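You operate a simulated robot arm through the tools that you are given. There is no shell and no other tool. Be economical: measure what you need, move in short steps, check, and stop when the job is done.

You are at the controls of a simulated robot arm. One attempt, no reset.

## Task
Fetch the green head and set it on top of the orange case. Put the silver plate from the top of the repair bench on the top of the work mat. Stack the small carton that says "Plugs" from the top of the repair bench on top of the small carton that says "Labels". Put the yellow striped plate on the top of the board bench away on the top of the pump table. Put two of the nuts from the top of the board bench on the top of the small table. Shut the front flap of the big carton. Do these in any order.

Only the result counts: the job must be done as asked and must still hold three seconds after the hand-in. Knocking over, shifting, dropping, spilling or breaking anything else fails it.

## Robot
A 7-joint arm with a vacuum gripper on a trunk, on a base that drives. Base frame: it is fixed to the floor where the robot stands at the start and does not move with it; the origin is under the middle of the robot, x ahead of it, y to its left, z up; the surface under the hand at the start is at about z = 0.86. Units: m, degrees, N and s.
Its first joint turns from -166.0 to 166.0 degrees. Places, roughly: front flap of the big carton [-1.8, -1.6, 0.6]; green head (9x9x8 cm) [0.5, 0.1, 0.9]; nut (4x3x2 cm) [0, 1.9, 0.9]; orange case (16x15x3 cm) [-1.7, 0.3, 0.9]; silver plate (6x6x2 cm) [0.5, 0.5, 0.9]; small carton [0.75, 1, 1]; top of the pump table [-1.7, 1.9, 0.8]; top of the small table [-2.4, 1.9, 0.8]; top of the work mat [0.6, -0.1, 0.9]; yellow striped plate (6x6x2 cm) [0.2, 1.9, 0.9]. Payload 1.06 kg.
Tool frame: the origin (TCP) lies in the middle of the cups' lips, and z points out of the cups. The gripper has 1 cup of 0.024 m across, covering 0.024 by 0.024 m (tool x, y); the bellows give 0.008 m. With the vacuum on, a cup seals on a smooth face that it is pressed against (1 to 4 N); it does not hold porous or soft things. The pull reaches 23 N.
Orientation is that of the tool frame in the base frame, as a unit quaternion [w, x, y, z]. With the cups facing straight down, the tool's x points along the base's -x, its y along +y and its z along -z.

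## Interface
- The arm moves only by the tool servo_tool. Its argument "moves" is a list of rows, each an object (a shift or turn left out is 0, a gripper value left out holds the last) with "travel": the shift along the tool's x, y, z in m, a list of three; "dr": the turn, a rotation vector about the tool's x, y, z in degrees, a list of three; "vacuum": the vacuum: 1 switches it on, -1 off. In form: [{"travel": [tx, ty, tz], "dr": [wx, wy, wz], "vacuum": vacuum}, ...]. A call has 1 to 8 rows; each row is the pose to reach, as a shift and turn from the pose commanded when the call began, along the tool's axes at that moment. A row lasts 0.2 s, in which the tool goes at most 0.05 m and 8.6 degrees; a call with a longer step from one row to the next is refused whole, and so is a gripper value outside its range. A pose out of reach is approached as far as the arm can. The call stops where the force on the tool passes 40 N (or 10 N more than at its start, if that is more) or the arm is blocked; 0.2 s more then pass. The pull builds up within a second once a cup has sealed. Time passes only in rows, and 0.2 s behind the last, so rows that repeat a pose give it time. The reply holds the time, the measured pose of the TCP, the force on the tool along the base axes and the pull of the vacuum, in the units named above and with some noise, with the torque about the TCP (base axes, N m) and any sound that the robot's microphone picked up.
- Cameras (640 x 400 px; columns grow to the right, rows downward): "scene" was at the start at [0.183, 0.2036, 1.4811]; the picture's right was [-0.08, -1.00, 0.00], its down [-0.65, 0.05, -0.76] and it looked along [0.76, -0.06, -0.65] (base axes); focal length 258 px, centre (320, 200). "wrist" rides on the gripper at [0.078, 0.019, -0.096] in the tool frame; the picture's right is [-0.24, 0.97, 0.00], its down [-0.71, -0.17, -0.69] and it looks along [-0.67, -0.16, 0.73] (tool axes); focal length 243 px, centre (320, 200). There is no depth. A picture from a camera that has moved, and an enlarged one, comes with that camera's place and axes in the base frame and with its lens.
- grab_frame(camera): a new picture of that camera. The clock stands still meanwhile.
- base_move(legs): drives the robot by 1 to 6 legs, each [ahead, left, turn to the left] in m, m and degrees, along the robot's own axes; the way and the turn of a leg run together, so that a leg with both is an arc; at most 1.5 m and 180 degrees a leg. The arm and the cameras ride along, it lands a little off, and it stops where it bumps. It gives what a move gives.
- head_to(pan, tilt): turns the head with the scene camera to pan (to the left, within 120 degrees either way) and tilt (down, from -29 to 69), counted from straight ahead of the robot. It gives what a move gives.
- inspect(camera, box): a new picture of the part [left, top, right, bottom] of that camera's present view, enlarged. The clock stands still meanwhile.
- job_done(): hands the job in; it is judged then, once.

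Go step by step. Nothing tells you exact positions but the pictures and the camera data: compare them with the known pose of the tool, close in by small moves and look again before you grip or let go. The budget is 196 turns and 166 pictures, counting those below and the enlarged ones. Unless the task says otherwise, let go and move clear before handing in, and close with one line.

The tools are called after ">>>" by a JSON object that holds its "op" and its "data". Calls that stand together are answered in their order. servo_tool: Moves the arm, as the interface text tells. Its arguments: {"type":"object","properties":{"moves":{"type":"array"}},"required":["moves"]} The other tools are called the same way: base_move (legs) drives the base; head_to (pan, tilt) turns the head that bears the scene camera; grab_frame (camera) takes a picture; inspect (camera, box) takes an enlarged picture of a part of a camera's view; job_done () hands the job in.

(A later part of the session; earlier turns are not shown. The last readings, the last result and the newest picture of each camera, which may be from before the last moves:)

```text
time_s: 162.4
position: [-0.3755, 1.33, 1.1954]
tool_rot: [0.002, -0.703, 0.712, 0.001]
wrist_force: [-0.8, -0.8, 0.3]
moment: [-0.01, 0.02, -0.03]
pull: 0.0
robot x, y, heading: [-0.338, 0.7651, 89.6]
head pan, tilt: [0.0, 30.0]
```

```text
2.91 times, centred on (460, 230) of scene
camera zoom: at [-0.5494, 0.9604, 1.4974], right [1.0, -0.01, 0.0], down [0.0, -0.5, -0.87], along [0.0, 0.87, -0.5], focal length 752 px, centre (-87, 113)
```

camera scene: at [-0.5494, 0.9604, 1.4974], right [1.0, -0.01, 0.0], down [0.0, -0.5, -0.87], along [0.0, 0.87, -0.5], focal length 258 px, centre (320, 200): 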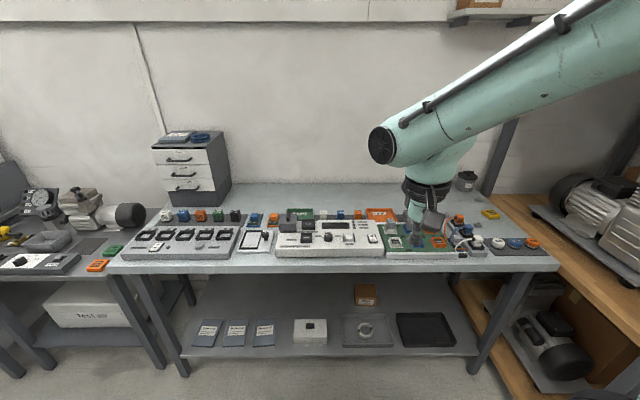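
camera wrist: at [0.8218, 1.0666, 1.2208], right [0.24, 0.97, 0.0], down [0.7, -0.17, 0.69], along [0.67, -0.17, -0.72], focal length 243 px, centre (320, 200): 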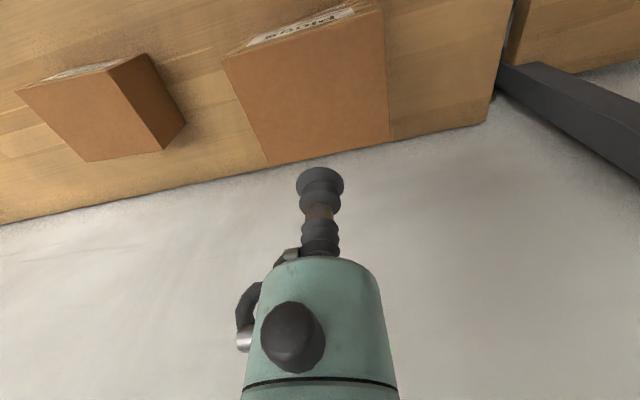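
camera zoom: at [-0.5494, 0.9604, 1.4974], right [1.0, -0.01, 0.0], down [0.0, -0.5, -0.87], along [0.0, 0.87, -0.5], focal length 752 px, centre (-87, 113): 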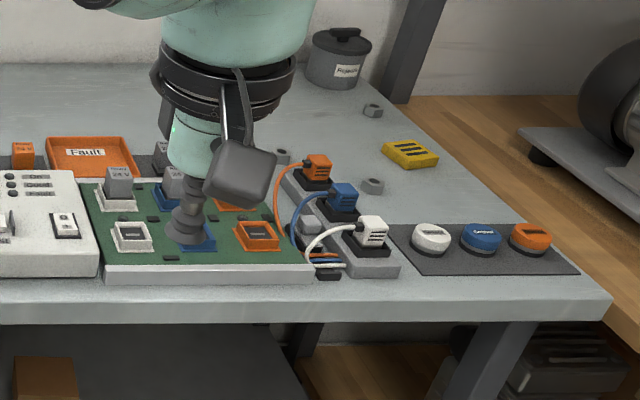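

Three nuts and the yellow plate are at the right of the board bench: plate (0.205, 1.92), nuts near (0.23, 2.07), (0.106, 1.84), (0.01, 1.92). Driving closer.

>>> {"op": "base_move", "data": {"legs": [[0, -0.2, 0.4], [0.33, 0, 0]]}}

>>> {"op": "servo_tool", "data": {"moves": [{"travel": [0, 0, 0]}]}}

>>> {"op": "head_to", "data": {"pan": -25, "tilt": 35}}

>>> {"op": "grab_frame", "data": {"camera": "scene"}}

>>> {"op": "grab_frame", "data": {"camera": "wrist"}}

```text
time_s: 165.8
position: [-0.1787, 1.6627, 1.1959]
tool_rot: [0.003, -0.703, 0.711, 0.002]
wrist_force: [0.3, -1.1, -0.5]
moment: [0.03, -0.03, 0.0]
pull: 0.0
robot x, y, heading: [-0.139, 1.1022, 90.0]
head pan, tilt: [0.0, 30.0]
```

```text
time_s: 166.2
position: [-0.1783, 1.662, 1.1967]
tool_rot: [0.003, -0.704, 0.71, 0.002]
wrist_force: [0.5, 0.5, 0.6]
moment: [0.03, 0.02, 0.01]
pull: 0.0
robot x, y, heading: [-0.1409, 1.1014, 89.8]
head pan, tilt: [0.0, 30.0]
```

```text
time_s: 167.1
position: [-0.1786, 1.663, 1.1947]
tool_rot: [0.004, -0.704, 0.71, 0.002]
wrist_force: [0.8, 0.2, -0.8]
moment: [0.01, 0.02, 0.04]
pull: 0.1
robot x, y, heading: [-0.1408, 1.1018, 89.9]
head pan, tilt: [-25.0, 35.0]
```

```text
95 pictures are left
camera scene: at [-0.3148, 1.2818, 1.4896], right [0.91, -0.42, 0.0], down [-0.24, -0.52, -0.82], along [0.35, 0.74, -0.57], focal length 258 px, centre (320, 200)
```

scene: 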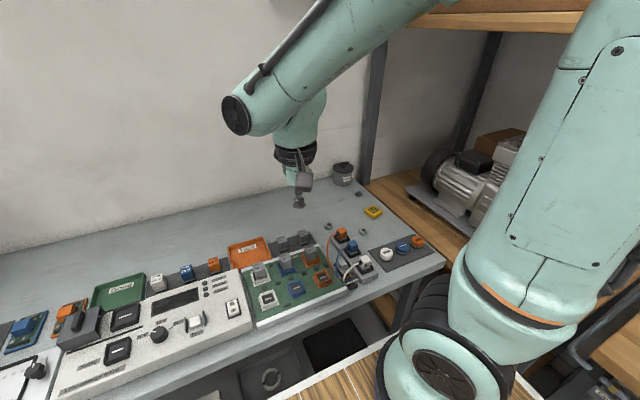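

```text
94 pictures are left
camera wrist: at [-0.1979, 1.5844, 1.2916], right [-0.97, 0.24, 0.0], down [0.18, 0.7, 0.69], along [0.17, 0.67, -0.72], focal length 243 px, centre (320, 200)
```

wrist: 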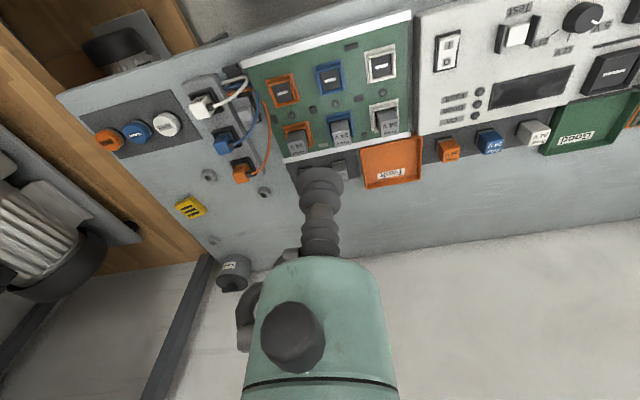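

>>> {"op": "servo_tool", "data": {"moves": [{"travel": [-0.025, -0.035, 0]}, {"travel": [-0.05, -0.07, 0]}, {"travel": [-0.075, -0.105, 0]}, {"travel": [-0.1, -0.145, 0]}, {"travel": [-0.125, -0.185, 0]}, {"travel": [-0.15, -0.225, 0]}, {"travel": [-0.175, -0.265, 0]}, {"travel": [-0.2, -0.305, 0]}]}}

>>> {"op": "servo_tool", "data": {"moves": [{"travel": [-0.025, -0.035, 0.01]}, {"travel": [-0.05, -0.07, 0.02]}, {"travel": [-0.062, -0.084, 0.06]}, {"travel": [-0.062, -0.084, 0.1]}, {"travel": [-0.062, -0.084, 0.15]}, {"travel": [-0.062, -0.084, 0.2]}, {"travel": [-0.062, -0.084, 0.2]}]}}

>>> {"op": "grab_frame", "data": {"camera": "wrist"}}

```text
time_s: 168.9
position: [0.1293, 1.8589, 1.1993]
tool_rot: [0.005, -0.703, 0.711, 0.003]
wrist_force: [-1.2, -0.1, 0.9]
moment: [0.01, -0.01, -0.01]
pull: 0.1
robot x, y, heading: [-0.1396, 1.1006, 89.7]
head pan, tilt: [-25.0, 35.0]
```

```text
time_s: 170.5
position: [0.213, 1.9227, 0.9978]
tool_rot: [0.003, -0.704, 0.71, 0.001]
wrist_force: [-0.3, 0.3, -0.3]
moment: [-0.02, 0.03, 0.05]
pull: 0.0
robot x, y, heading: [-0.1449, 1.0982, 89.7]
head pan, tilt: [-25.0, 35.0]
```

```text
93 pictures are left
camera wrist: at [0.1941, 1.8442, 1.0928], right [-0.97, 0.24, 0.0], down [0.18, 0.7, 0.69], along [0.17, 0.67, -0.72], focal length 243 px, centre (320, 200)
```

wrist: 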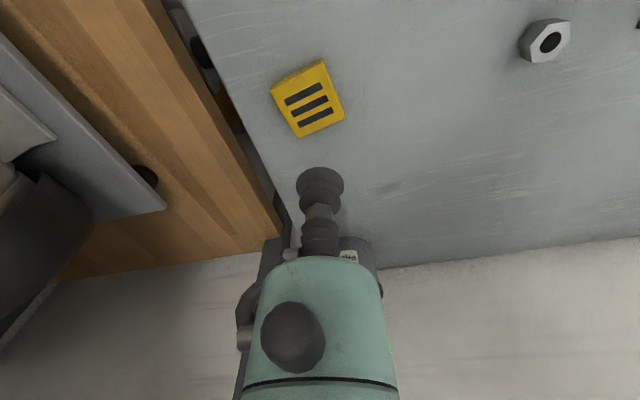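

>>> {"op": "inspect", "data": {"camera": "wrist", "box": [250, 40, 370, 160]}}

>>> {"op": "inspect", "data": {"camera": "wrist", "box": [500, 0, 620, 100]}}

```text
3.33 times, centred on (310, 100) of wrist
camera zoom: at [0.1941, 1.8442, 1.0928], right [-0.97, 0.24, 0.0], down [0.18, 0.7, 0.69], along [0.17, 0.67, -0.72], focal length 809 px, centre (353, 533)
```

zoom: 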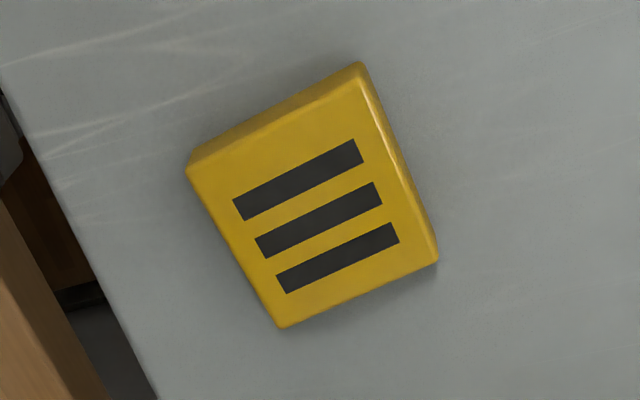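

```text
4.00 times, centred on (560, 50) of wrist
camera zoom: at [0.1941, 1.8442, 1.0928], right [-0.97, 0.24, 0.0], down [0.18, 0.7, 0.69], along [0.17, 0.67, -0.72], focal length 970 px, centre (-640, 800)
```

zoom: 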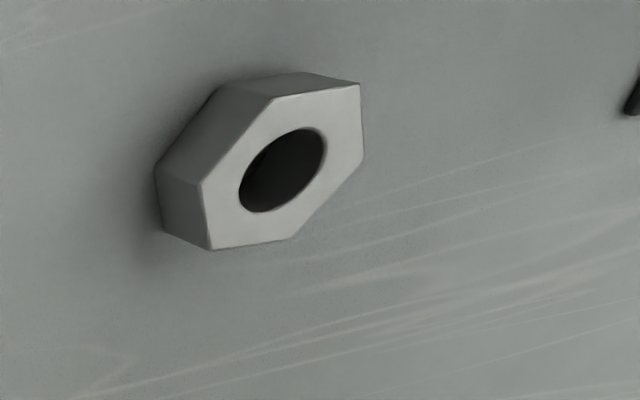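

The plate is flat with painted stripes; I'll pick it now.

>>> {"op": "servo_tool", "data": {"moves": [{"travel": [-0.002, -0.0115, 0.045], "vacuum": 1}, {"travel": [-0.002, -0.0115, 0.09]}, {"travel": [-0.002, -0.0115, 0.105]}, {"travel": [-0.002, -0.0115, 0.112]}, {"travel": [-0.002, -0.0115, 0.117]}, {"travel": [-0.002, -0.0115, 0.12]}, {"travel": [-0.002, -0.0115, 0.12]}]}}

```text
time_s: 172.1
position: [0.2237, 1.9248, 0.8778]
tool_rot: [0.003, -0.703, 0.711, 0.003]
wrist_force: [0.7, 0.4, 0.3]
moment: [0.04, -0.05, 0.0]
pull: 0.0
robot x, y, heading: [-0.1426, 1.1048, 89.5]
head pan, tilt: [-25.0, 35.0]
```

>>> {"op": "servo_tool", "data": {"moves": [{"travel": [0, 0, 0.003]}, {"travel": [0, 0, 0.006]}, {"travel": [0, 0, 0.008]}, {"travel": [0, 0, 0.008]}]}}

```text
time_s: 173.1
position: [0.2241, 1.9252, 0.8707]
tool_rot: [0.003, -0.704, 0.71, 0.002]
wrist_force: [-0.8, 0.5, 0.5]
moment: [0.01, -0.01, -0.01]
pull: 23.1
robot x, y, heading: [-0.1409, 1.1008, 89.9]
head pan, tilt: [-25.0, 35.0]
```

Sealed. Lifting, retracting, and heading toward the pump table.

>>> {"op": "servo_tool", "data": {"moves": [{"travel": [0, 0, -0.02]}, {"travel": [0, 0, -0.06]}, {"travel": [0, 0, -0.11]}, {"travel": [0, 0, -0.16]}, {"travel": [0.01, 0.01, -0.21]}, {"travel": [0.025, 0.035, -0.25]}, {"travel": [0.05, 0.07, -0.27]}, {"travel": [0.075, 0.11, -0.28]}]}}

>>> {"op": "servo_tool", "data": {"moves": [{"travel": [0.025, 0.04, 0]}, {"travel": [0.05, 0.08, 0]}, {"travel": [0.075, 0.12, 0]}, {"travel": [0.1, 0.16, 0]}, {"travel": [0.125, 0.2, 0]}, {"travel": [0.15, 0.24, 0]}, {"travel": [0.18, 0.27, 0]}, {"travel": [0.2, 0.29, 0]}]}}

>>> {"op": "base_move", "data": {"legs": [[0, 0.9, 0]]}}

>>> {"op": "head_to", "data": {"pan": 40, "tilt": 35}}

>>> {"op": "grab_frame", "data": {"camera": "scene"}}

```text
refused: row 5 steps farther than a row can; nothing moved
```

```text
time_s: 174.2
position: [0.0677, 1.8237, 0.8732]
tool_rot: [0.012, -0.7, 0.714, 0.002]
wrist_force: [-1.0, 0.0, -0.6]
moment: [-0.03, 0.0, 0.01]
pull: 0.0
robot x, y, heading: [-0.1403, 1.0985, 89.9]
head pan, tilt: [-25.0, 35.0]
stopped in row 5: the force on the tool passed its limit at 84 N (the readings are from after the stop); the commanded pose is now the measured one
```

```text
time_s: 175.2
position: [0.0593, 1.8229, 0.8751]
tool_rot: [0.018, -0.696, 0.718, 0.0]
wrist_force: [1.1, 0.9, 0.8]
moment: [-0.02, 0.0, 0.0]
pull: 0.0
robot x, y, heading: [-0.1575, 1.103, 89.5]
head pan, tilt: [-25.0, 35.0]
stopped in leg 1: the force on the tool passed its limit at 54 N (the readings are from after the stop); the commanded pose is now the measured one
```

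```text
time_s: 176.5
position: [0.0583, 1.8236, 0.8744]
tool_rot: [0.018, -0.697, 0.717, 0.0]
wrist_force: [4.9, 0.0, 0.7]
moment: [0.0, -0.02, -0.03]
pull: 0.1
robot x, y, heading: [-0.16, 1.1022, 89.9]
head pan, tilt: [40.0, 35.0]
```

```text
90 pictures are left
camera scene: at [-0.4259, 1.2703, 1.4896], right [0.77, 0.64, 0.0], down [0.37, -0.44, -0.82], along [-0.52, 0.63, -0.57], focal length 258 px, centre (320, 200)
```

scene: 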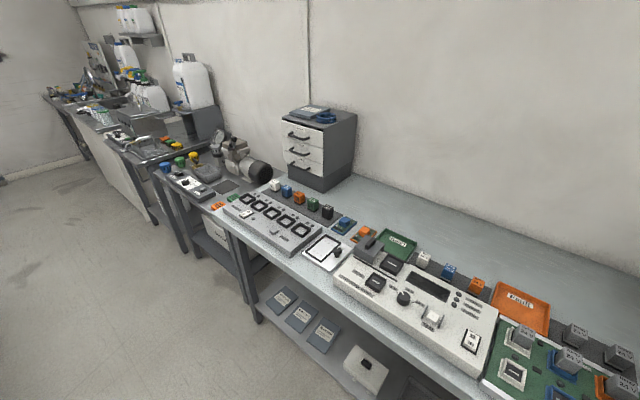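

My lift was refused for too large a step, and the next move then dragged the tool at table height until it hit something and lost the plate. I'll rise straight up and look at what was disturbed.

>>> {"op": "servo_tool", "data": {"moves": [{"travel": [0, 0, -0.02], "vacuum": -1}, {"travel": [0, 0, -0.06]}, {"travel": [0, 0, -0.1]}, {"travel": [0, 0, -0.14]}, {"travel": [0, 0, -0.18]}]}}

>>> {"op": "head_to", "data": {"pan": -25, "tilt": 35}}

>>> {"op": "inspect", "data": {"camera": "scene", "box": [260, 140, 480, 300]}}

>>> {"op": "grab_frame", "data": {"camera": "wrist"}}

```text
time_s: 177.7
position: [0.0535, 1.818, 1.0534]
tool_rot: [0.017, -0.696, 0.717, -0.001]
wrist_force: [0.1, 0.1, 0.0]
moment: [-0.04, -0.04, 0.02]
pull: 0.0
robot x, y, heading: [-0.1606, 1.0997, 89.8]
head pan, tilt: [40.0, 35.0]
```

```text
time_s: 179.1
position: [0.0535, 1.8192, 1.0525]
tool_rot: [0.017, -0.696, 0.718, 0.001]
wrist_force: [-0.2, -0.2, 0.4]
moment: [0.0, 0.01, 0.01]
pull: 0.1
robot x, y, heading: [-0.1617, 1.1039, 89.5]
head pan, tilt: [-25.0, 35.0]
```

```text
2.50 times, centred on (370, 220) of scene
camera zoom: at [-0.3324, 1.2822, 1.4896], right [0.9, -0.43, 0.0], down [-0.24, -0.52, -0.82], along [0.35, 0.74, -0.57], focal length 646 px, centre (195, 150)
```

zoom: 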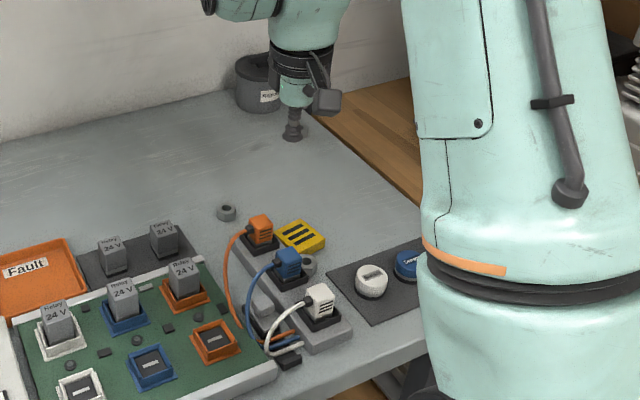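

```text
88 pictures are left
camera wrist: at [0.0294, 1.7395, 1.1481], right [-0.96, 0.26, -0.02], down [0.17, 0.69, 0.71], along [0.2, 0.68, -0.71], focal length 243 px, centre (320, 200)
```

wrist: 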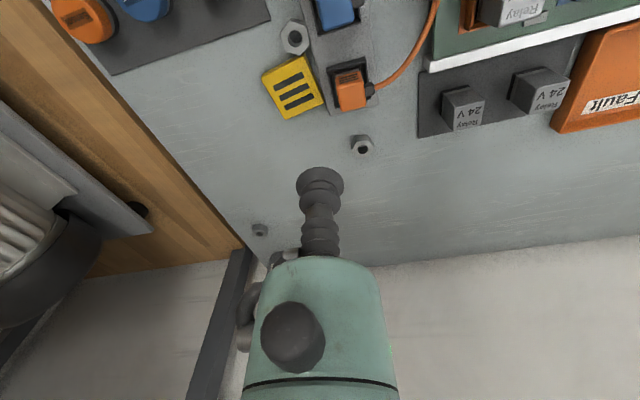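

The plate and one nut slid against the grey connector block; the block itself seems unmoved. I'll level the tool and return to the earlier viewing pose to compare with the picture from before.

>>> {"op": "servo_tool", "data": {"moves": [{"travel": [0.01, 0.015, -0.04], "dr": [-1.27, 1.47, -1.2]}, {"travel": [0.03, 0.04, -0.07], "dr": [-1.27, 1.47, -1.2]}, {"travel": [0.05, 0.07, -0.1], "dr": [-1.27, 1.47, -1.2]}, {"travel": [0.07, 0.1, -0.13], "dr": [-1.27, 1.47, -1.2]}, {"travel": [0.095, 0.14, -0.143], "dr": [-1.27, 1.47, -1.2]}, {"travel": [0.12, 0.175, -0.143], "dr": [-1.27, 1.47, -1.2]}, {"travel": [0.145, 0.21, -0.143], "dr": [-1.27, 1.47, -1.2]}, {"travel": [0.163, 0.227, -0.143], "dr": [-1.27, 1.47, -1.2]}]}}

>>> {"op": "grab_frame", "data": {"camera": "wrist"}}

>>> {"op": "inspect", "data": {"camera": "scene", "box": [260, 140, 480, 300]}}

```text
time_s: 180.9
position: [-0.1818, 1.6597, 1.1885]
tool_rot: [0.001, -0.704, 0.71, -0.002]
wrist_force: [0.1, 0.3, -0.1]
moment: [0.04, -0.01, -0.03]
pull: 0.1
robot x, y, heading: [-0.1589, 1.0993, 89.7]
head pan, tilt: [-25.0, 35.0]
```

```text
87 pictures are left
camera wrist: at [-0.2013, 1.582, 1.2841], right [-0.97, 0.24, 0.0], down [0.18, 0.71, 0.69], along [0.17, 0.66, -0.73], focal length 243 px, centre (320, 200)
```

wrist: 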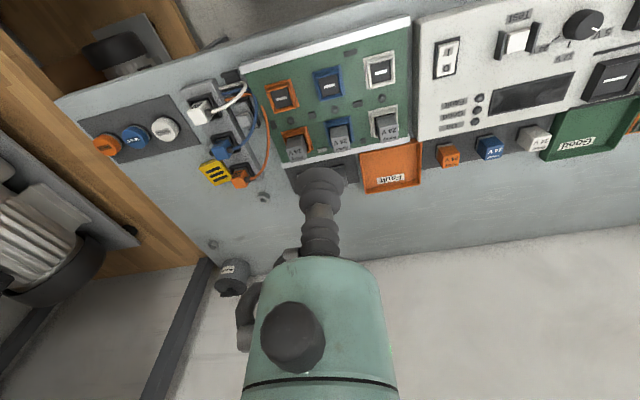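

```text
2.50 times, centred on (370, 220) of scene
camera zoom: at [-0.3322, 1.2824, 1.4896], right [0.9, -0.43, 0.0], down [-0.24, -0.52, -0.82], along [0.35, 0.74, -0.57], focal length 646 px, centre (195, 150)
```

zoom: 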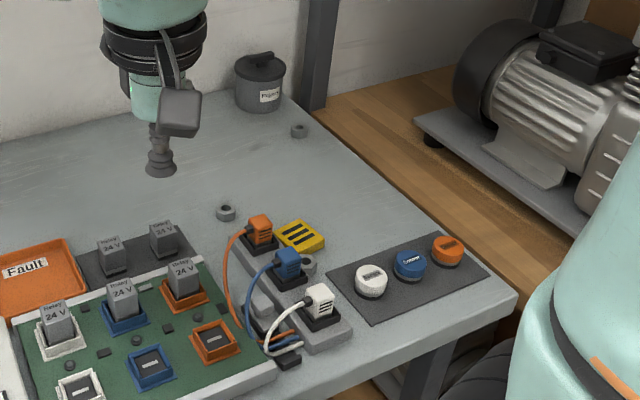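

Comparing with the earlier picture, the block, board, caps and other nuts haven't moved; only the plate and one nut (both mine to move) shifted. I'll pick the plate again at about (0.09, 1.827).

>>> {"op": "servo_tool", "data": {"moves": [{"travel": [-0.025, -0.04, 0]}, {"travel": [-0.05, -0.08, 0]}, {"travel": [-0.075, -0.12, 0]}, {"travel": [-0.1, -0.16, 0]}, {"travel": [-0.125, -0.2, 0]}, {"travel": [-0.15, -0.24, 0]}, {"travel": [-0.169, -0.2705, 0]}, {"travel": [-0.169, -0.2705, 0.04]}]}}

>>> {"op": "servo_tool", "data": {"moves": [{"travel": [0, 0, 0.045]}, {"travel": [0, 0, 0.09]}, {"travel": [0, 0, 0.13]}, {"travel": [0, 0, 0.15]}, {"travel": [0, 0, 0.15]}]}}

>>> {"op": "grab_frame", "data": {"camera": "wrist"}}

```text
time_s: 182.7
position: [0.0888, 1.8256, 1.1495]
tool_rot: [0.002, -0.703, 0.711, -0.001]
wrist_force: [0.5, -0.5, 0.1]
moment: [-0.01, -0.01, 0.0]
pull: 0.0
robot x, y, heading: [-0.1608, 1.1036, 89.8]
head pan, tilt: [-25.0, 35.0]
```

```text
time_s: 183.9
position: [0.0919, 1.8264, 0.9979]
tool_rot: [0.001, -0.704, 0.71, -0.001]
wrist_force: [0.1, 0.9, 0.4]
moment: [-0.02, 0.0, 0.0]
pull: 0.0
robot x, y, heading: [-0.159, 1.1006, 89.6]
head pan, tilt: [-25.0, 35.0]
```

```text
85 pictures are left
camera wrist: at [0.0713, 1.7494, 1.0948], right [-0.97, 0.24, 0.0], down [0.18, 0.71, 0.69], along [0.17, 0.66, -0.73], focal length 243 px, centre (320, 200)
```

wrist: 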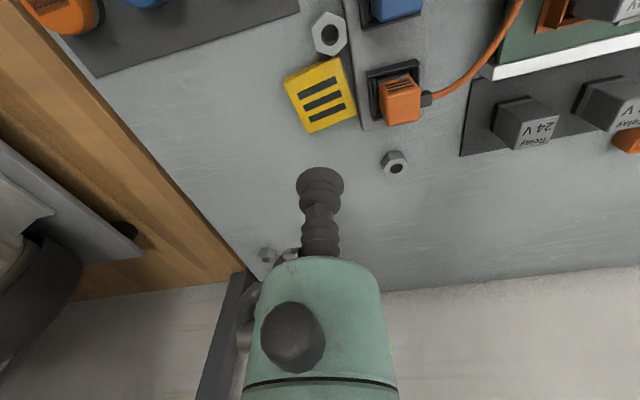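

>>> {"op": "servo_tool", "data": {"moves": [{"travel": [0, 0.0025, 0.045], "vacuum": 1}, {"travel": [0, 0.0025, 0.09]}, {"travel": [0, 0.0025, 0.112]}, {"travel": [0, 0.0025, 0.12]}, {"travel": [0, 0.0025, 0.125]}, {"travel": [0, 0.0025, 0.128]}, {"travel": [0, 0.0025, 0.129]}, {"travel": [0, 0.0025, 0.129]}]}}

```text
time_s: 185.7
position: [0.0883, 1.8271, 0.8702]
tool_rot: [0.001, -0.704, 0.71, -0.001]
wrist_force: [-0.6, -0.2, 0.5]
moment: [0.01, 0.02, 0.01]
pull: 23.2
robot x, y, heading: [-0.1599, 1.0976, 89.8]
head pan, tilt: [-25.0, 35.0]
```

Sealed again. Lifting straight up.

>>> {"op": "servo_tool", "data": {"moves": [{"travel": [0, 0, 0]}, {"travel": [0, 0, -0.02]}, {"travel": [0, 0, -0.06]}, {"travel": [0, 0, -0.1]}, {"travel": [0, 0, -0.15]}, {"travel": [0, 0, -0.2]}, {"travel": [0, 0, -0.25]}, {"travel": [0, 0, -0.3]}]}}

>>> {"op": "grab_frame", "data": {"camera": "wrist"}}

```text
time_s: 187.5
position: [0.0915, 1.8282, 1.1707]
tool_rot: [0.0, -0.704, 0.71, 0.0]
wrist_force: [0.2, 0.7, -1.6]
moment: [-0.02, 0.0, -0.03]
pull: 22.8
robot x, y, heading: [-0.1598, 1.0996, 89.5]
head pan, tilt: [-25.0, 35.0]
```

```text
84 pictures are left
camera wrist: at [0.0722, 1.7515, 1.2665], right [-0.97, 0.24, 0.0], down [0.18, 0.71, 0.68], along [0.17, 0.66, -0.73], focal length 243 px, centre (320, 200)
```

wrist: 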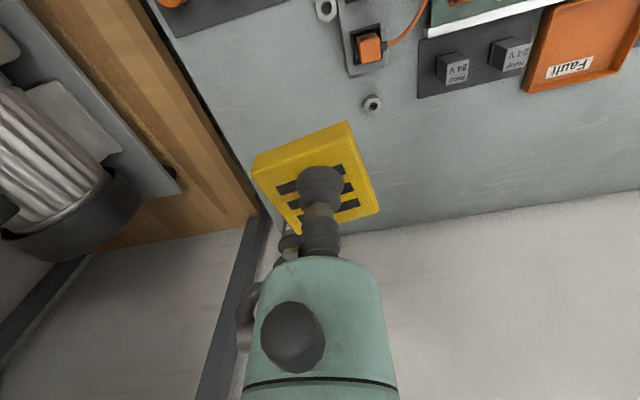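

The plate is held. Retracting the arm.

>>> {"op": "servo_tool", "data": {"moves": [{"travel": [0.024, 0.036, 0]}, {"travel": [0.048, 0.072, 0]}, {"travel": [0.072, 0.108, 0]}, {"travel": [0.096, 0.144, 0]}, {"travel": [0.12, 0.18, 0]}, {"travel": [0.144, 0.216, 0]}, {"travel": [0.168, 0.25, 0]}, {"travel": [0.168, 0.25, -0.02]}]}}

>>> {"op": "head_to", "data": {"pan": 60, "tilt": 45}}

>>> {"op": "grab_frame", "data": {"camera": "scene"}}

```text
time_s: 189.3
position: [-0.1633, 1.6614, 1.1891]
tool_rot: [0.0, -0.704, 0.71, -0.001]
wrist_force: [0.9, -0.2, -1.6]
moment: [0.0, -0.01, 0.01]
pull: 22.5
robot x, y, heading: [-0.1612, 1.0979, 89.7]
head pan, tilt: [-25.0, 35.0]
```

```text
time_s: 190.9
position: [-0.1629, 1.6602, 1.1896]
tool_rot: [0.001, -0.704, 0.71, 0.0]
wrist_force: [-0.2, -0.4, -2.1]
moment: [-0.02, 0.01, 0.01]
pull: 23.1
robot x, y, heading: [-0.1612, 1.096, 89.8]
head pan, tilt: [60.0, 45.0]
```

```text
83 pictures are left
camera scene: at [-0.4401, 1.2436, 1.4748], right [0.5, 0.86, 0.0], down [0.61, -0.36, -0.71], along [-0.61, 0.36, -0.71], focal length 258 px, centre (320, 200)
```

scene: 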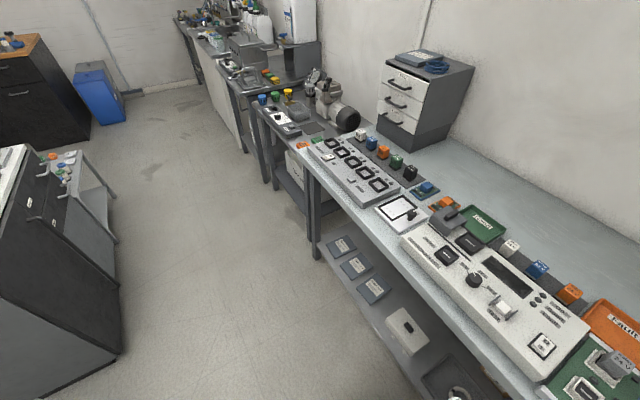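

The aisle is clear (y 0.6–1.58). I'll sidestep left to the pump table.

>>> {"op": "base_move", "data": {"legs": [[0, 1.35, 0]]}}

>>> {"op": "head_to", "data": {"pan": 0, "tilt": 38}}

>>> {"op": "grab_frame", "data": {"camera": "scene"}}

>>> {"op": "grab_frame", "data": {"camera": "wrist"}}

```text
time_s: 197.6
position: [-1.4898, 1.6815, 1.1894]
tool_rot: [0.001, -0.697, 0.718, -0.001]
wrist_force: [-0.7, -1.0, -1.8]
moment: [-0.05, -0.02, -0.01]
pull: 23.4
robot x, y, heading: [-1.5028, 1.1285, 88.3]
head pan, tilt: [60.0, 45.0]
```

```text
time_s: 198.9
position: [-1.4905, 1.6824, 1.189]
tool_rot: [0.001, -0.696, 0.718, -0.001]
wrist_force: [-0.5, -0.5, -1.7]
moment: [-0.02, 0.0, 0.0]
pull: 23.0
robot x, y, heading: [-1.5004, 1.1253, 88.4]
head pan, tilt: [0.0, 38.0]
```

```text
82 pictures are left
camera scene: at [-1.7056, 1.3157, 1.485], right [1.0, -0.03, 0.0], down [-0.02, -0.62, -0.79], along [0.02, 0.79, -0.62], focal length 258 px, centre (320, 200)
```

scene: 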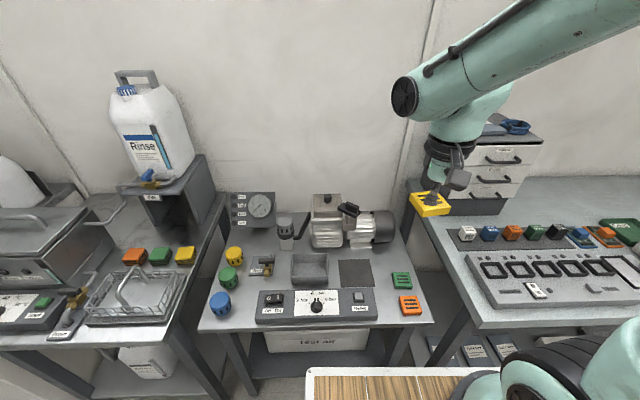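

```text
81 pictures are left
camera wrist: at [-1.5116, 1.6058, 1.2859], right [-0.96, 0.27, 0.0], down [0.19, 0.7, 0.69], along [0.18, 0.66, -0.73], focal length 243 px, centre (320, 200)
```

wrist: 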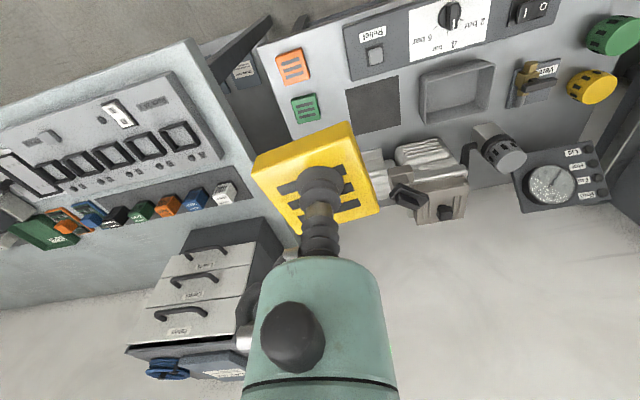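

>>> {"op": "inspect", "data": {"camera": "scene", "box": [200, 190, 450, 340]}}

>>> {"op": "inspect", "data": {"camera": "wrist", "box": [240, 20, 440, 200]}}

```text
2.56 times, centred on (325, 265) of scene
camera zoom: at [-1.7056, 1.3157, 1.485], right [1.0, -0.03, 0.0], down [-0.02, -0.62, -0.79], along [0.02, 0.79, -0.62], focal length 662 px, centre (307, 34)
```

zoom: 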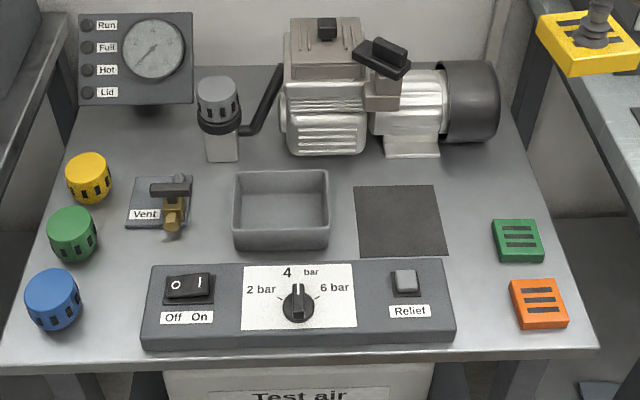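

```text
2.22 times, centred on (340, 110) of wrist
camera zoom: at [-1.5116, 1.6058, 1.2859], right [-0.96, 0.27, 0.0], down [0.19, 0.7, 0.69], along [0.18, 0.66, -0.73], focal length 539 px, centre (276, 400)
```

zoom: 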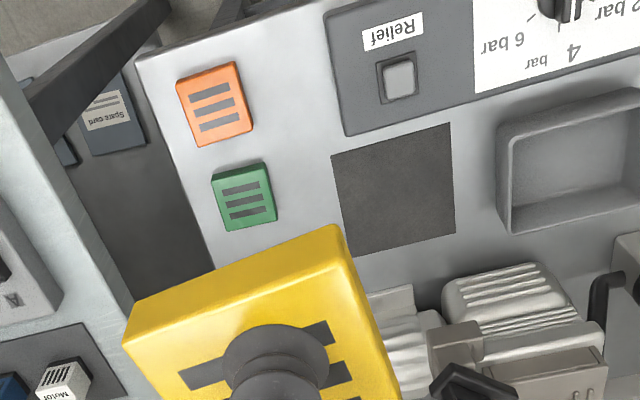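

The table top is at z ≈ 0.755; a free spot lies beyond the green plate at about (-1.438, 1.892). Moving above it.

>>> {"op": "servo_tool", "data": {"moves": [{"travel": [-0.045, -0.01, 0]}, {"travel": [-0.09, -0.02, 0]}, {"travel": [-0.135, -0.03, 0]}, {"travel": [-0.18, -0.04, 0]}, {"travel": [-0.2116, -0.046, 0]}, {"travel": [-0.2116, -0.046, 0.045]}, {"travel": [-0.2116, -0.046, 0.09]}, {"travel": [-0.2116, -0.046, 0.135]}]}}

>>> {"op": "servo_tool", "data": {"moves": [{"travel": [0, 0, 0.045]}, {"travel": [0, 0, 0.09]}, {"travel": [0, 0, 0.135]}, {"travel": [0, 0, 0.18]}, {"travel": [0, 0, 0.2]}, {"travel": [0, 0, 0.2]}]}}

>>> {"op": "grab_frame", "data": {"camera": "wrist"}}

>>> {"op": "inspect", "data": {"camera": "scene", "box": [200, 190, 450, 340]}}

```text
time_s: 200.7
position: [-1.4399, 1.8933, 1.0541]
tool_rot: [0.002, -0.695, 0.719, -0.001]
wrist_force: [-0.7, -0.3, -1.2]
moment: [0.01, 0.02, -0.01]
pull: 22.7
robot x, y, heading: [-1.5031, 1.1211, 88.4]
head pan, tilt: [0.0, 38.0]
```

```text
time_s: 202.1
position: [-1.4388, 1.8906, 0.8551]
tool_rot: [0.001, -0.696, 0.718, -0.001]
wrist_force: [0.6, -0.4, -1.2]
moment: [-0.01, 0.0, 0.01]
pull: 22.7
robot x, y, heading: [-1.4999, 1.123, 88.5]
head pan, tilt: [0.0, 38.0]
```

```text
78 pictures are left
camera wrist: at [-1.4595, 1.8147, 0.9509], right [-0.96, 0.27, 0.0], down [0.19, 0.7, 0.69], along [0.18, 0.66, -0.73], focal length 243 px, centre (320, 200)
```

wrist: 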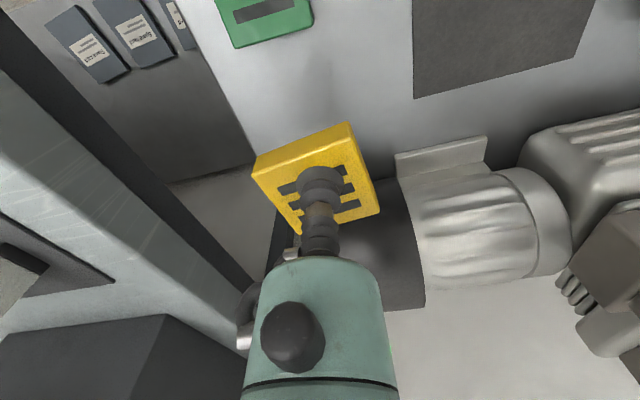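

```text
2.56 times, centred on (325, 265) of scene
camera zoom: at [-1.7055, 1.3157, 1.485], right [1.0, -0.03, 0.0], down [-0.02, -0.62, -0.79], along [0.02, 0.79, -0.62], focal length 662 px, centre (307, 34)
```

zoom: 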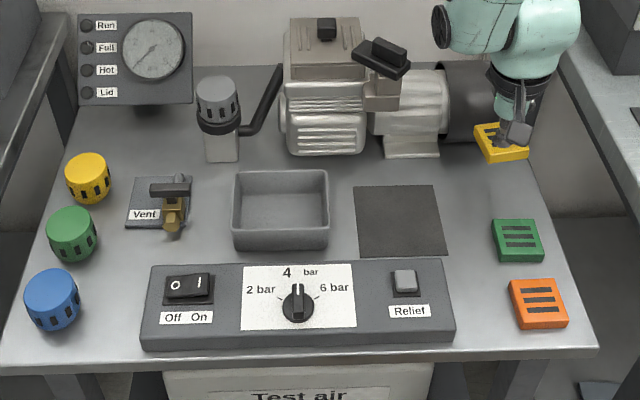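

The motor's end cap is close to this spot, so I'll shift 3 cm right (+x), slightly nearer, and square the plate up by 10°.

>>> {"op": "servo_tool", "data": {"moves": [{"travel": [0.004, -0.015, 0], "dr": [0, 0, 5]}, {"travel": [0.008, -0.031, 0], "dr": [0, 0, 10]}, {"travel": [0.008, -0.031, 0.03], "dr": [0, 0, 10]}, {"travel": [0.008, -0.031, 0.045], "dr": [0, 0, 10]}, {"travel": [0.008, -0.031, 0.055], "dr": [0, 0, 10]}, {"travel": [0.008, -0.031, 0.055], "dr": [0, 0, 10]}]}}

>>> {"op": "grab_frame", "data": {"camera": "wrist"}}

>>> {"op": "inspect", "data": {"camera": "scene", "box": [340, 190, 450, 320]}}

```text
time_s: 203.5
position: [-1.4063, 1.8855, 0.7998]
tool_rot: [0.001, -0.631, 0.776, -0.001]
wrist_force: [-0.1, -0.5, -0.1]
moment: [0.02, 0.02, 0.05]
pull: 23.3
robot x, y, heading: [-1.4969, 1.1204, 88.2]
head pan, tilt: [0.0, 38.0]
```

```text
76 pictures are left
camera wrist: at [-1.441, 1.8122, 0.896], right [-0.9, 0.43, 0.0], down [0.31, 0.66, 0.69], along [0.3, 0.62, -0.73], focal length 243 px, centre (320, 200)
```

wrist: 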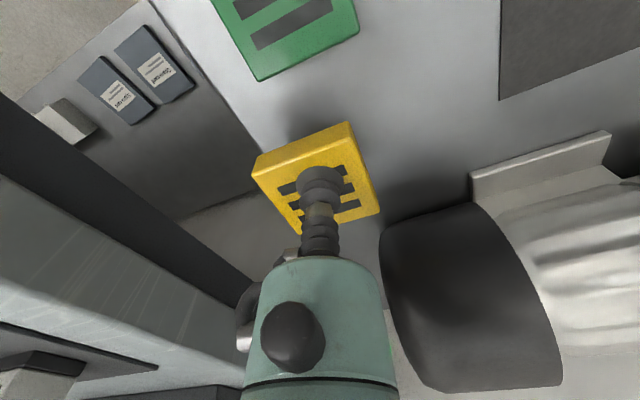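

```text
3.08 times, centred on (395, 255) of scene
camera zoom: at [-1.7055, 1.3158, 1.485], right [1.0, -0.03, 0.0], down [-0.02, -0.62, -0.79], along [0.02, 0.79, -0.62], focal length 795 px, centre (89, 31)
```

zoom: 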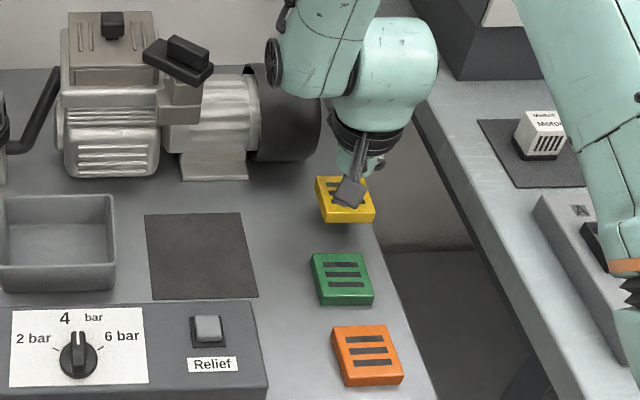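

Margin to the table edge is about 2.5 cm; shifting 1 cm inward and lowering.

>>> {"op": "servo_tool", "data": {"moves": [{"travel": [0.002, 0.0098, 0.01]}, {"travel": [0.002, 0.0098, 0.018]}, {"travel": [0.002, 0.0098, 0.024]}, {"travel": [0.002, 0.0098, 0.027]}, {"travel": [0.002, 0.0098, 0.027]}]}}

```text
time_s: 204.7
position: [-1.4158, 1.8831, 0.7725]
tool_rot: [0.0, -0.63, 0.776, -0.001]
wrist_force: [-0.1, 0.0, -2.1]
moment: [-0.06, 0.01, -0.01]
pull: 22.8
robot x, y, heading: [-1.5006, 1.1251, 88.7]
head pan, tilt: [0.0, 38.0]
```

>>> {"op": "servo_tool", "data": {"moves": [{"travel": [0, 0, 0.003]}, {"travel": [0, 0, 0.005]}, {"travel": [0, 0, 0.007]}, {"travel": [0, 0, 0.007]}]}}

```text
time_s: 205.7
position: [-1.4165, 1.8845, 0.767]
tool_rot: [0.001, -0.631, 0.776, 0.0]
wrist_force: [3.2, -2.1, 10.3]
moment: [-0.03, 0.0, -0.03]
pull: 22.7
robot x, y, heading: [-1.4966, 1.1229, 88.5]
head pan, tilt: [0.0, 38.0]
```

Contact. Easing, releasing, lifting.

>>> {"op": "servo_tool", "data": {"moves": [{"travel": [0, 0, -0.001], "vacuum": -1}, {"travel": [0, 0, -0.001]}, {"travel": [0, 0, -0.001]}, {"travel": [0, 0, -0.002]}, {"travel": [0, 0, -0.006]}, {"travel": [0, 0, -0.04]}, {"travel": [0, 0, -0.08]}, {"travel": [0, 0, -0.12]}]}}

>>> {"op": "inspect", "data": {"camera": "scene", "box": [340, 190, 450, 320]}}

```text
time_s: 207.5
position: [-1.4181, 1.8832, 0.8853]
tool_rot: [0.0, -0.63, 0.777, -0.001]
wrist_force: [0.2, 0.2, -0.7]
moment: [0.0, -0.04, -0.01]
pull: 0.0
robot x, y, heading: [-1.5011, 1.1227, 88.4]
head pan, tilt: [0.0, 38.0]
```

```text
3.08 times, centred on (395, 255) of scene
camera zoom: at [-1.7055, 1.3162, 1.485], right [1.0, -0.03, 0.0], down [-0.02, -0.62, -0.79], along [0.02, 0.79, -0.62], focal length 795 px, centre (89, 31)
```

zoom: 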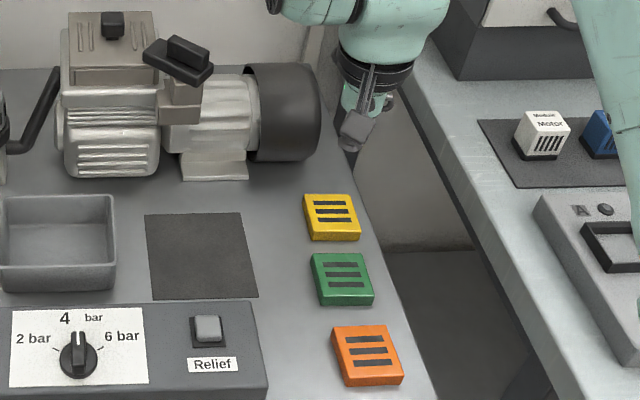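

The yellow plate is stored neatly. Raising and retracting to return for the nuts.

>>> {"op": "servo_tool", "data": {"moves": [{"travel": [0, 0, -0.045]}, {"travel": [0, 0, -0.09]}, {"travel": [0, 0, -0.135]}, {"travel": [0, 0, -0.18]}, {"travel": [0.02, 0, -0.22], "dr": [0, 0, -3]}, {"travel": [0.05, 0.01, -0.255], "dr": [0, 0, -7]}, {"travel": [0.09, 0.015, -0.28], "dr": [0, 0, -10]}, {"travel": [0.135, 0.02, -0.295], "dr": [0, 0, -10]}]}}

>>> {"op": "head_to", "data": {"pan": 35, "tilt": 38}}

>>> {"op": "grab_frame", "data": {"camera": "scene"}}

```text
time_s: 209.3
position: [-1.467, 1.7541, 1.1816]
tool_rot: [0.0, -0.697, 0.718, -0.002]
wrist_force: [-0.5, 0.1, -0.2]
moment: [-0.04, 0.02, -0.04]
pull: 0.0
robot x, y, heading: [-1.501, 1.1233, 88.2]
head pan, tilt: [0.0, 38.0]
```

```text
time_s: 210.3
position: [-1.4661, 1.7549, 1.1819]
tool_rot: [0.001, -0.696, 0.718, 0.0]
wrist_force: [0.5, 0.4, -0.3]
moment: [0.02, -0.02, -0.02]
pull: 0.1
robot x, y, heading: [-1.4979, 1.1233, 88.2]
head pan, tilt: [35.0, 38.0]
```

```text
73 pictures are left
camera scene: at [-1.7554, 1.3015, 1.485], right [0.84, 0.55, 0.0], down [0.34, -0.51, -0.79], along [-0.43, 0.66, -0.62], focal length 258 px, centre (320, 200)
```

scene: 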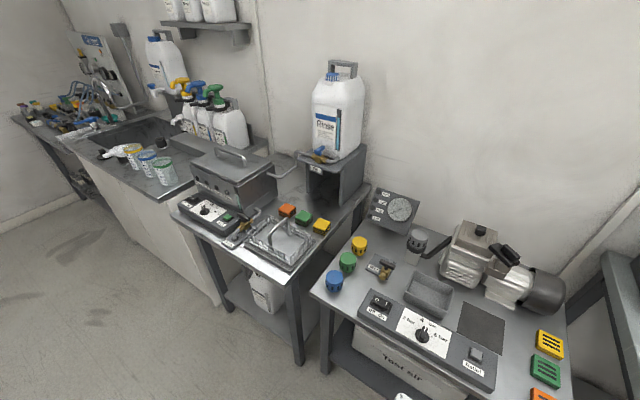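

>>> {"op": "inspect", "data": {"camera": "scene", "box": [200, 150, 380, 290]}}

```text
2.86 times, centred on (290, 220) of scene
camera zoom: at [-1.7554, 1.3015, 1.485], right [0.84, 0.55, 0.0], down [0.34, -0.51, -0.79], along [-0.43, 0.66, -0.62], focal length 738 px, centre (406, 143)
```

zoom: 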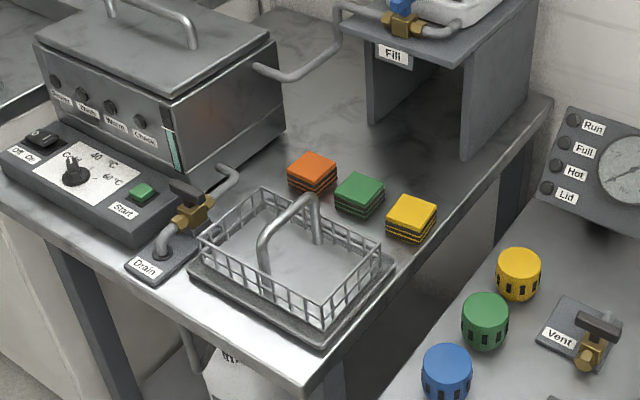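

Free space on the small table lies between the coloured caps and the Rinse stand, around (-2.21, 2.0) and (-2.35, 2.02). Now driving back to the board bench for the nuts.

>>> {"op": "base_move", "data": {"legs": [[0, -1.35, 1.6]]}}

>>> {"op": "head_to", "data": {"pan": -25, "tilt": 35}}

>>> {"op": "grab_frame", "data": {"camera": "wrist"}}

```text
time_s: 217.0
position: [-0.1299, 1.732, 1.1819]
tool_rot: [0.001, -0.703, 0.711, 0.0]
wrist_force: [0.3, 0.0, -0.7]
moment: [-0.01, 0.01, 0.02]
pull: 0.1
robot x, y, heading: [-0.1525, 1.0976, 89.6]
head pan, tilt: [35.0, 38.0]
```

```text
time_s: 218.3
position: [-0.1319, 1.7314, 1.1825]
tool_rot: [0.001, -0.704, 0.711, -0.001]
wrist_force: [0.1, -0.8, 0.0]
moment: [-0.03, 0.01, -0.04]
pull: 0.1
robot x, y, heading: [-0.1537, 1.1007, 89.7]
head pan, tilt: [-25.0, 35.0]
```

```text
71 pictures are left
camera wrist: at [-0.1506, 1.6543, 1.2793], right [-0.97, 0.25, 0.0], down [0.18, 0.71, 0.69], along [0.17, 0.66, -0.73], focal length 243 px, centre (320, 200)
```

wrist: 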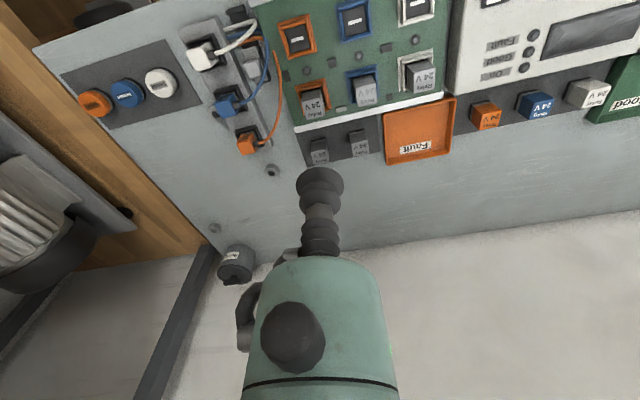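

>>> {"op": "inspect", "data": {"camera": "wrist", "box": [150, 50, 310, 250]}}

>>> {"op": "inspect", "data": {"camera": "scene", "box": [260, 140, 480, 300]}}

```text
2.00 times, centred on (230, 150) of wrist
camera zoom: at [-0.1506, 1.6543, 1.2793], right [-0.97, 0.25, 0.0], down [0.18, 0.71, 0.69], along [0.17, 0.66, -0.73], focal length 485 px, centre (500, 300)
```

zoom: 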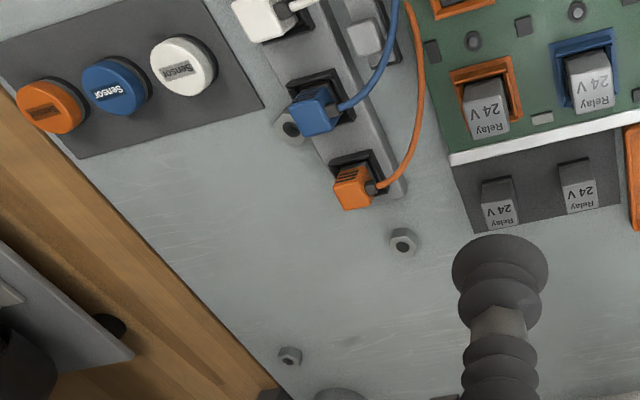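

```text
2.50 times, centred on (370, 220) of scene
camera zoom: at [-0.3236, 1.281, 1.4896], right [0.9, -0.43, 0.0], down [-0.25, -0.52, -0.82], along [0.35, 0.74, -0.57], focal length 646 px, centre (195, 150)
```

zoom: 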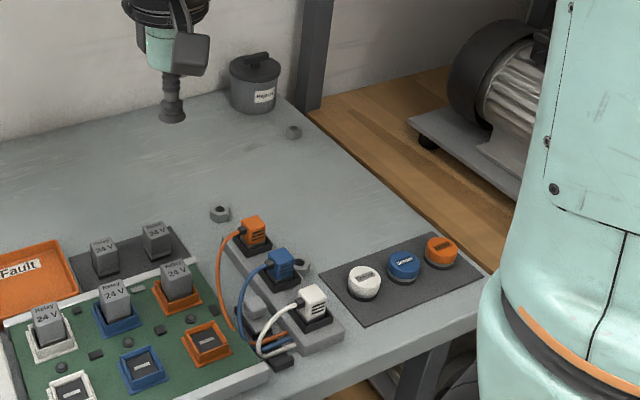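

Nut 2 sits beside the blue plug at about (0.072, 1.783). Moving above it.

>>> {"op": "servo_tool", "data": {"moves": [{"travel": [-0.01, -0.045, 0]}, {"travel": [-0.02, -0.09, 0]}, {"travel": [-0.035, -0.135, 0]}, {"travel": [-0.045, -0.18, 0]}, {"travel": [-0.054, -0.2035, 0.02]}, {"travel": [-0.054, -0.2035, 0.065]}, {"travel": [-0.054, -0.2035, 0.11]}, {"travel": [-0.054, -0.2035, 0.155]}]}}

>>> {"op": "grab_frame", "data": {"camera": "wrist"}}

```text
time_s: 220.1
position: [0.0734, 1.7813, 1.0283]
tool_rot: [0.001, -0.703, 0.712, -0.001]
wrist_force: [0.6, -0.1, 0.1]
moment: [0.04, -0.02, 0.0]
pull: 0.0
robot x, y, heading: [-0.1524, 1.1006, 89.5]
head pan, tilt: [-25.0, 35.0]
```

```text
68 pictures are left
camera wrist: at [0.0533, 1.7031, 1.1241], right [-0.97, 0.25, 0.0], down [0.18, 0.71, 0.69], along [0.17, 0.66, -0.73], focal length 243 px, centre (320, 200)
```

wrist: 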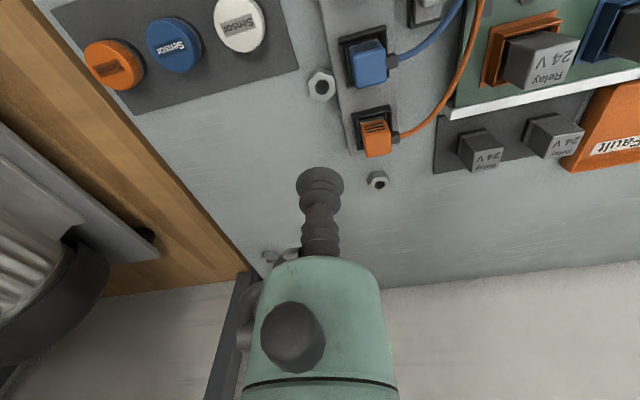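

>>> {"op": "inspect", "data": {"camera": "wrist", "box": [280, 40, 380, 120]}}

>>> {"op": "inspect", "data": {"camera": "wrist", "box": [340, 150, 420, 210]}}

```text
5.00 times, centred on (330, 80) of wrist
camera zoom: at [0.0533, 1.7031, 1.1241], right [-0.97, 0.25, 0.0], down [0.18, 0.71, 0.69], along [0.17, 0.66, -0.73], focal length 1213 px, centre (270, 800)
```

zoom: 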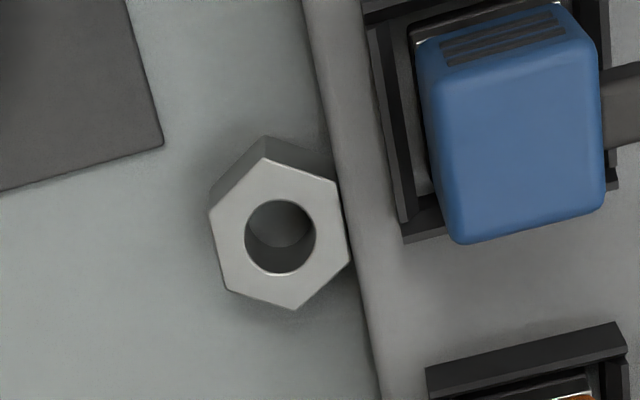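

```text
6.67 times, centred on (380, 180) of wrist
camera zoom: at [0.0533, 1.7031, 1.1241], right [-0.97, 0.25, 0.0], down [0.18, 0.71, 0.69], along [0.17, 0.66, -0.73], focal length 1618 px, centre (-80, 333)
```

zoom: 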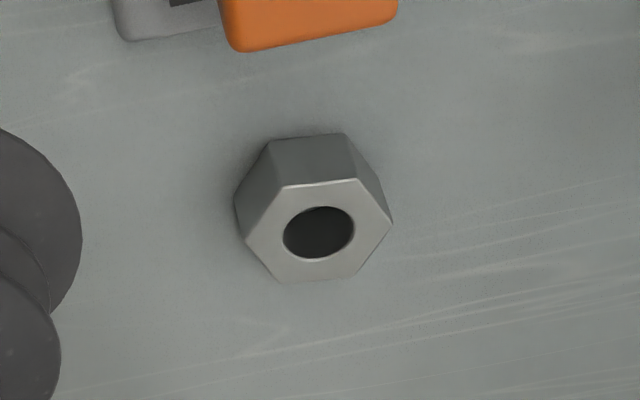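

The nut has a hole of about 17 mm, so the 24 mm cup must sit centred on its ring. Going lower to align precisely.

>>> {"op": "servo_tool", "data": {"moves": [{"travel": [0, 0.0015, 0.045]}, {"travel": [0, 0.0015, 0.09]}, {"travel": [0, 0.0015, 0.12]}, {"travel": [0, 0.0015, 0.12]}]}}

>>> {"op": "inspect", "data": {"camera": "wrist", "box": [240, 90, 400, 230]}}

```text
time_s: 221.1
position: [0.0717, 1.7825, 0.9082]
tool_rot: [0.001, -0.703, 0.711, -0.001]
wrist_force: [0.4, -0.1, -0.6]
moment: [-0.01, -0.03, -0.01]
pull: 0.0
robot x, y, heading: [-0.1523, 1.1012, 89.5]
head pan, tilt: [-25.0, 35.0]
```

```text
2.86 times, centred on (320, 160) of wrist
camera zoom: at [0.0525, 1.7047, 1.0046], right [-0.97, 0.25, 0.0], down [0.18, 0.71, 0.69], along [0.17, 0.66, -0.73], focal length 693 px, centre (320, 314)
```

zoom: 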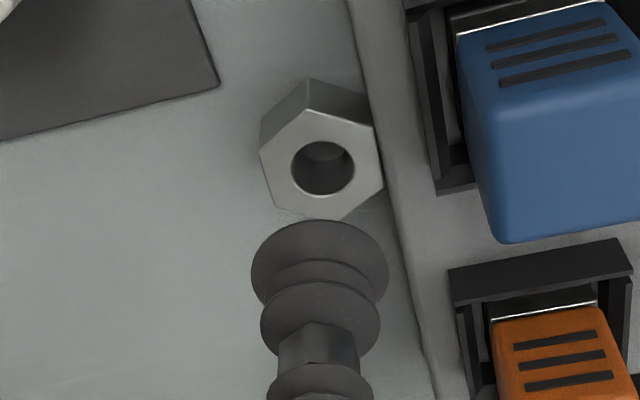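

Aligned within a millimetre. Descending with vacuum.

>>> {"op": "servo_tool", "data": {"moves": [{"travel": [0, -0.0005, 0.02], "vacuum": 1}, {"travel": [0, -0.0005, 0.03]}, {"travel": [0, -0.0005, 0.034]}, {"travel": [0, -0.0005, 0.037]}, {"travel": [0, -0.0005, 0.039]}, {"travel": [0, -0.0005, 0.039]}]}}

```text
time_s: 222.5
position: [0.0729, 1.7827, 0.8684]
tool_rot: [0.0, -0.704, 0.711, -0.001]
wrist_force: [-2.1, -0.1, 0.1]
moment: [-0.03, 0.0, 0.05]
pull: 22.8
robot x, y, heading: [-0.1517, 1.1007, 89.6]
head pan, tilt: [-25.0, 35.0]
```

Sealed. Lifting straight up and checking.

>>> {"op": "servo_tool", "data": {"moves": [{"travel": [0, 0, 0]}, {"travel": [0, 0, -0.02]}, {"travel": [0, 0, -0.06]}, {"travel": [0, 0, -0.1]}, {"travel": [0, 0, -0.15]}, {"travel": [0, 0, -0.2]}, {"travel": [0, 0, -0.25]}, {"travel": [0, 0, -0.3]}]}}

>>> {"op": "grab_frame", "data": {"camera": "wrist"}}

```text
time_s: 224.3
position: [0.0723, 1.7831, 1.1675]
tool_rot: [0.0, -0.703, 0.711, 0.0]
wrist_force: [-0.2, -0.9, -1.4]
moment: [-0.04, 0.0, -0.01]
pull: 22.2
robot x, y, heading: [-0.1505, 1.1017, 89.6]
head pan, tilt: [-25.0, 35.0]
```

```text
64 pictures are left
camera wrist: at [0.0537, 1.7067, 1.2637], right [-0.97, 0.25, 0.0], down [0.18, 0.71, 0.68], along [0.17, 0.66, -0.73], focal length 243 px, centre (320, 200)
```

wrist: 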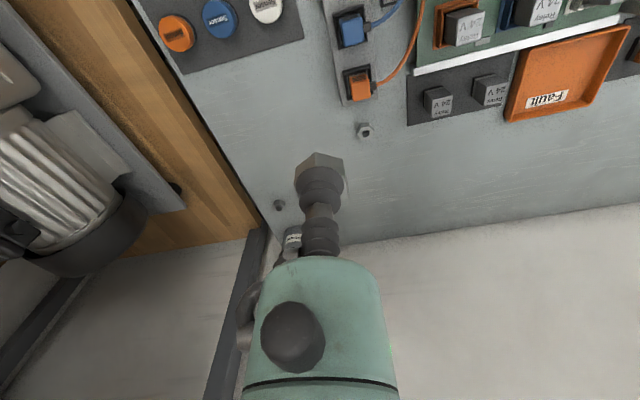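

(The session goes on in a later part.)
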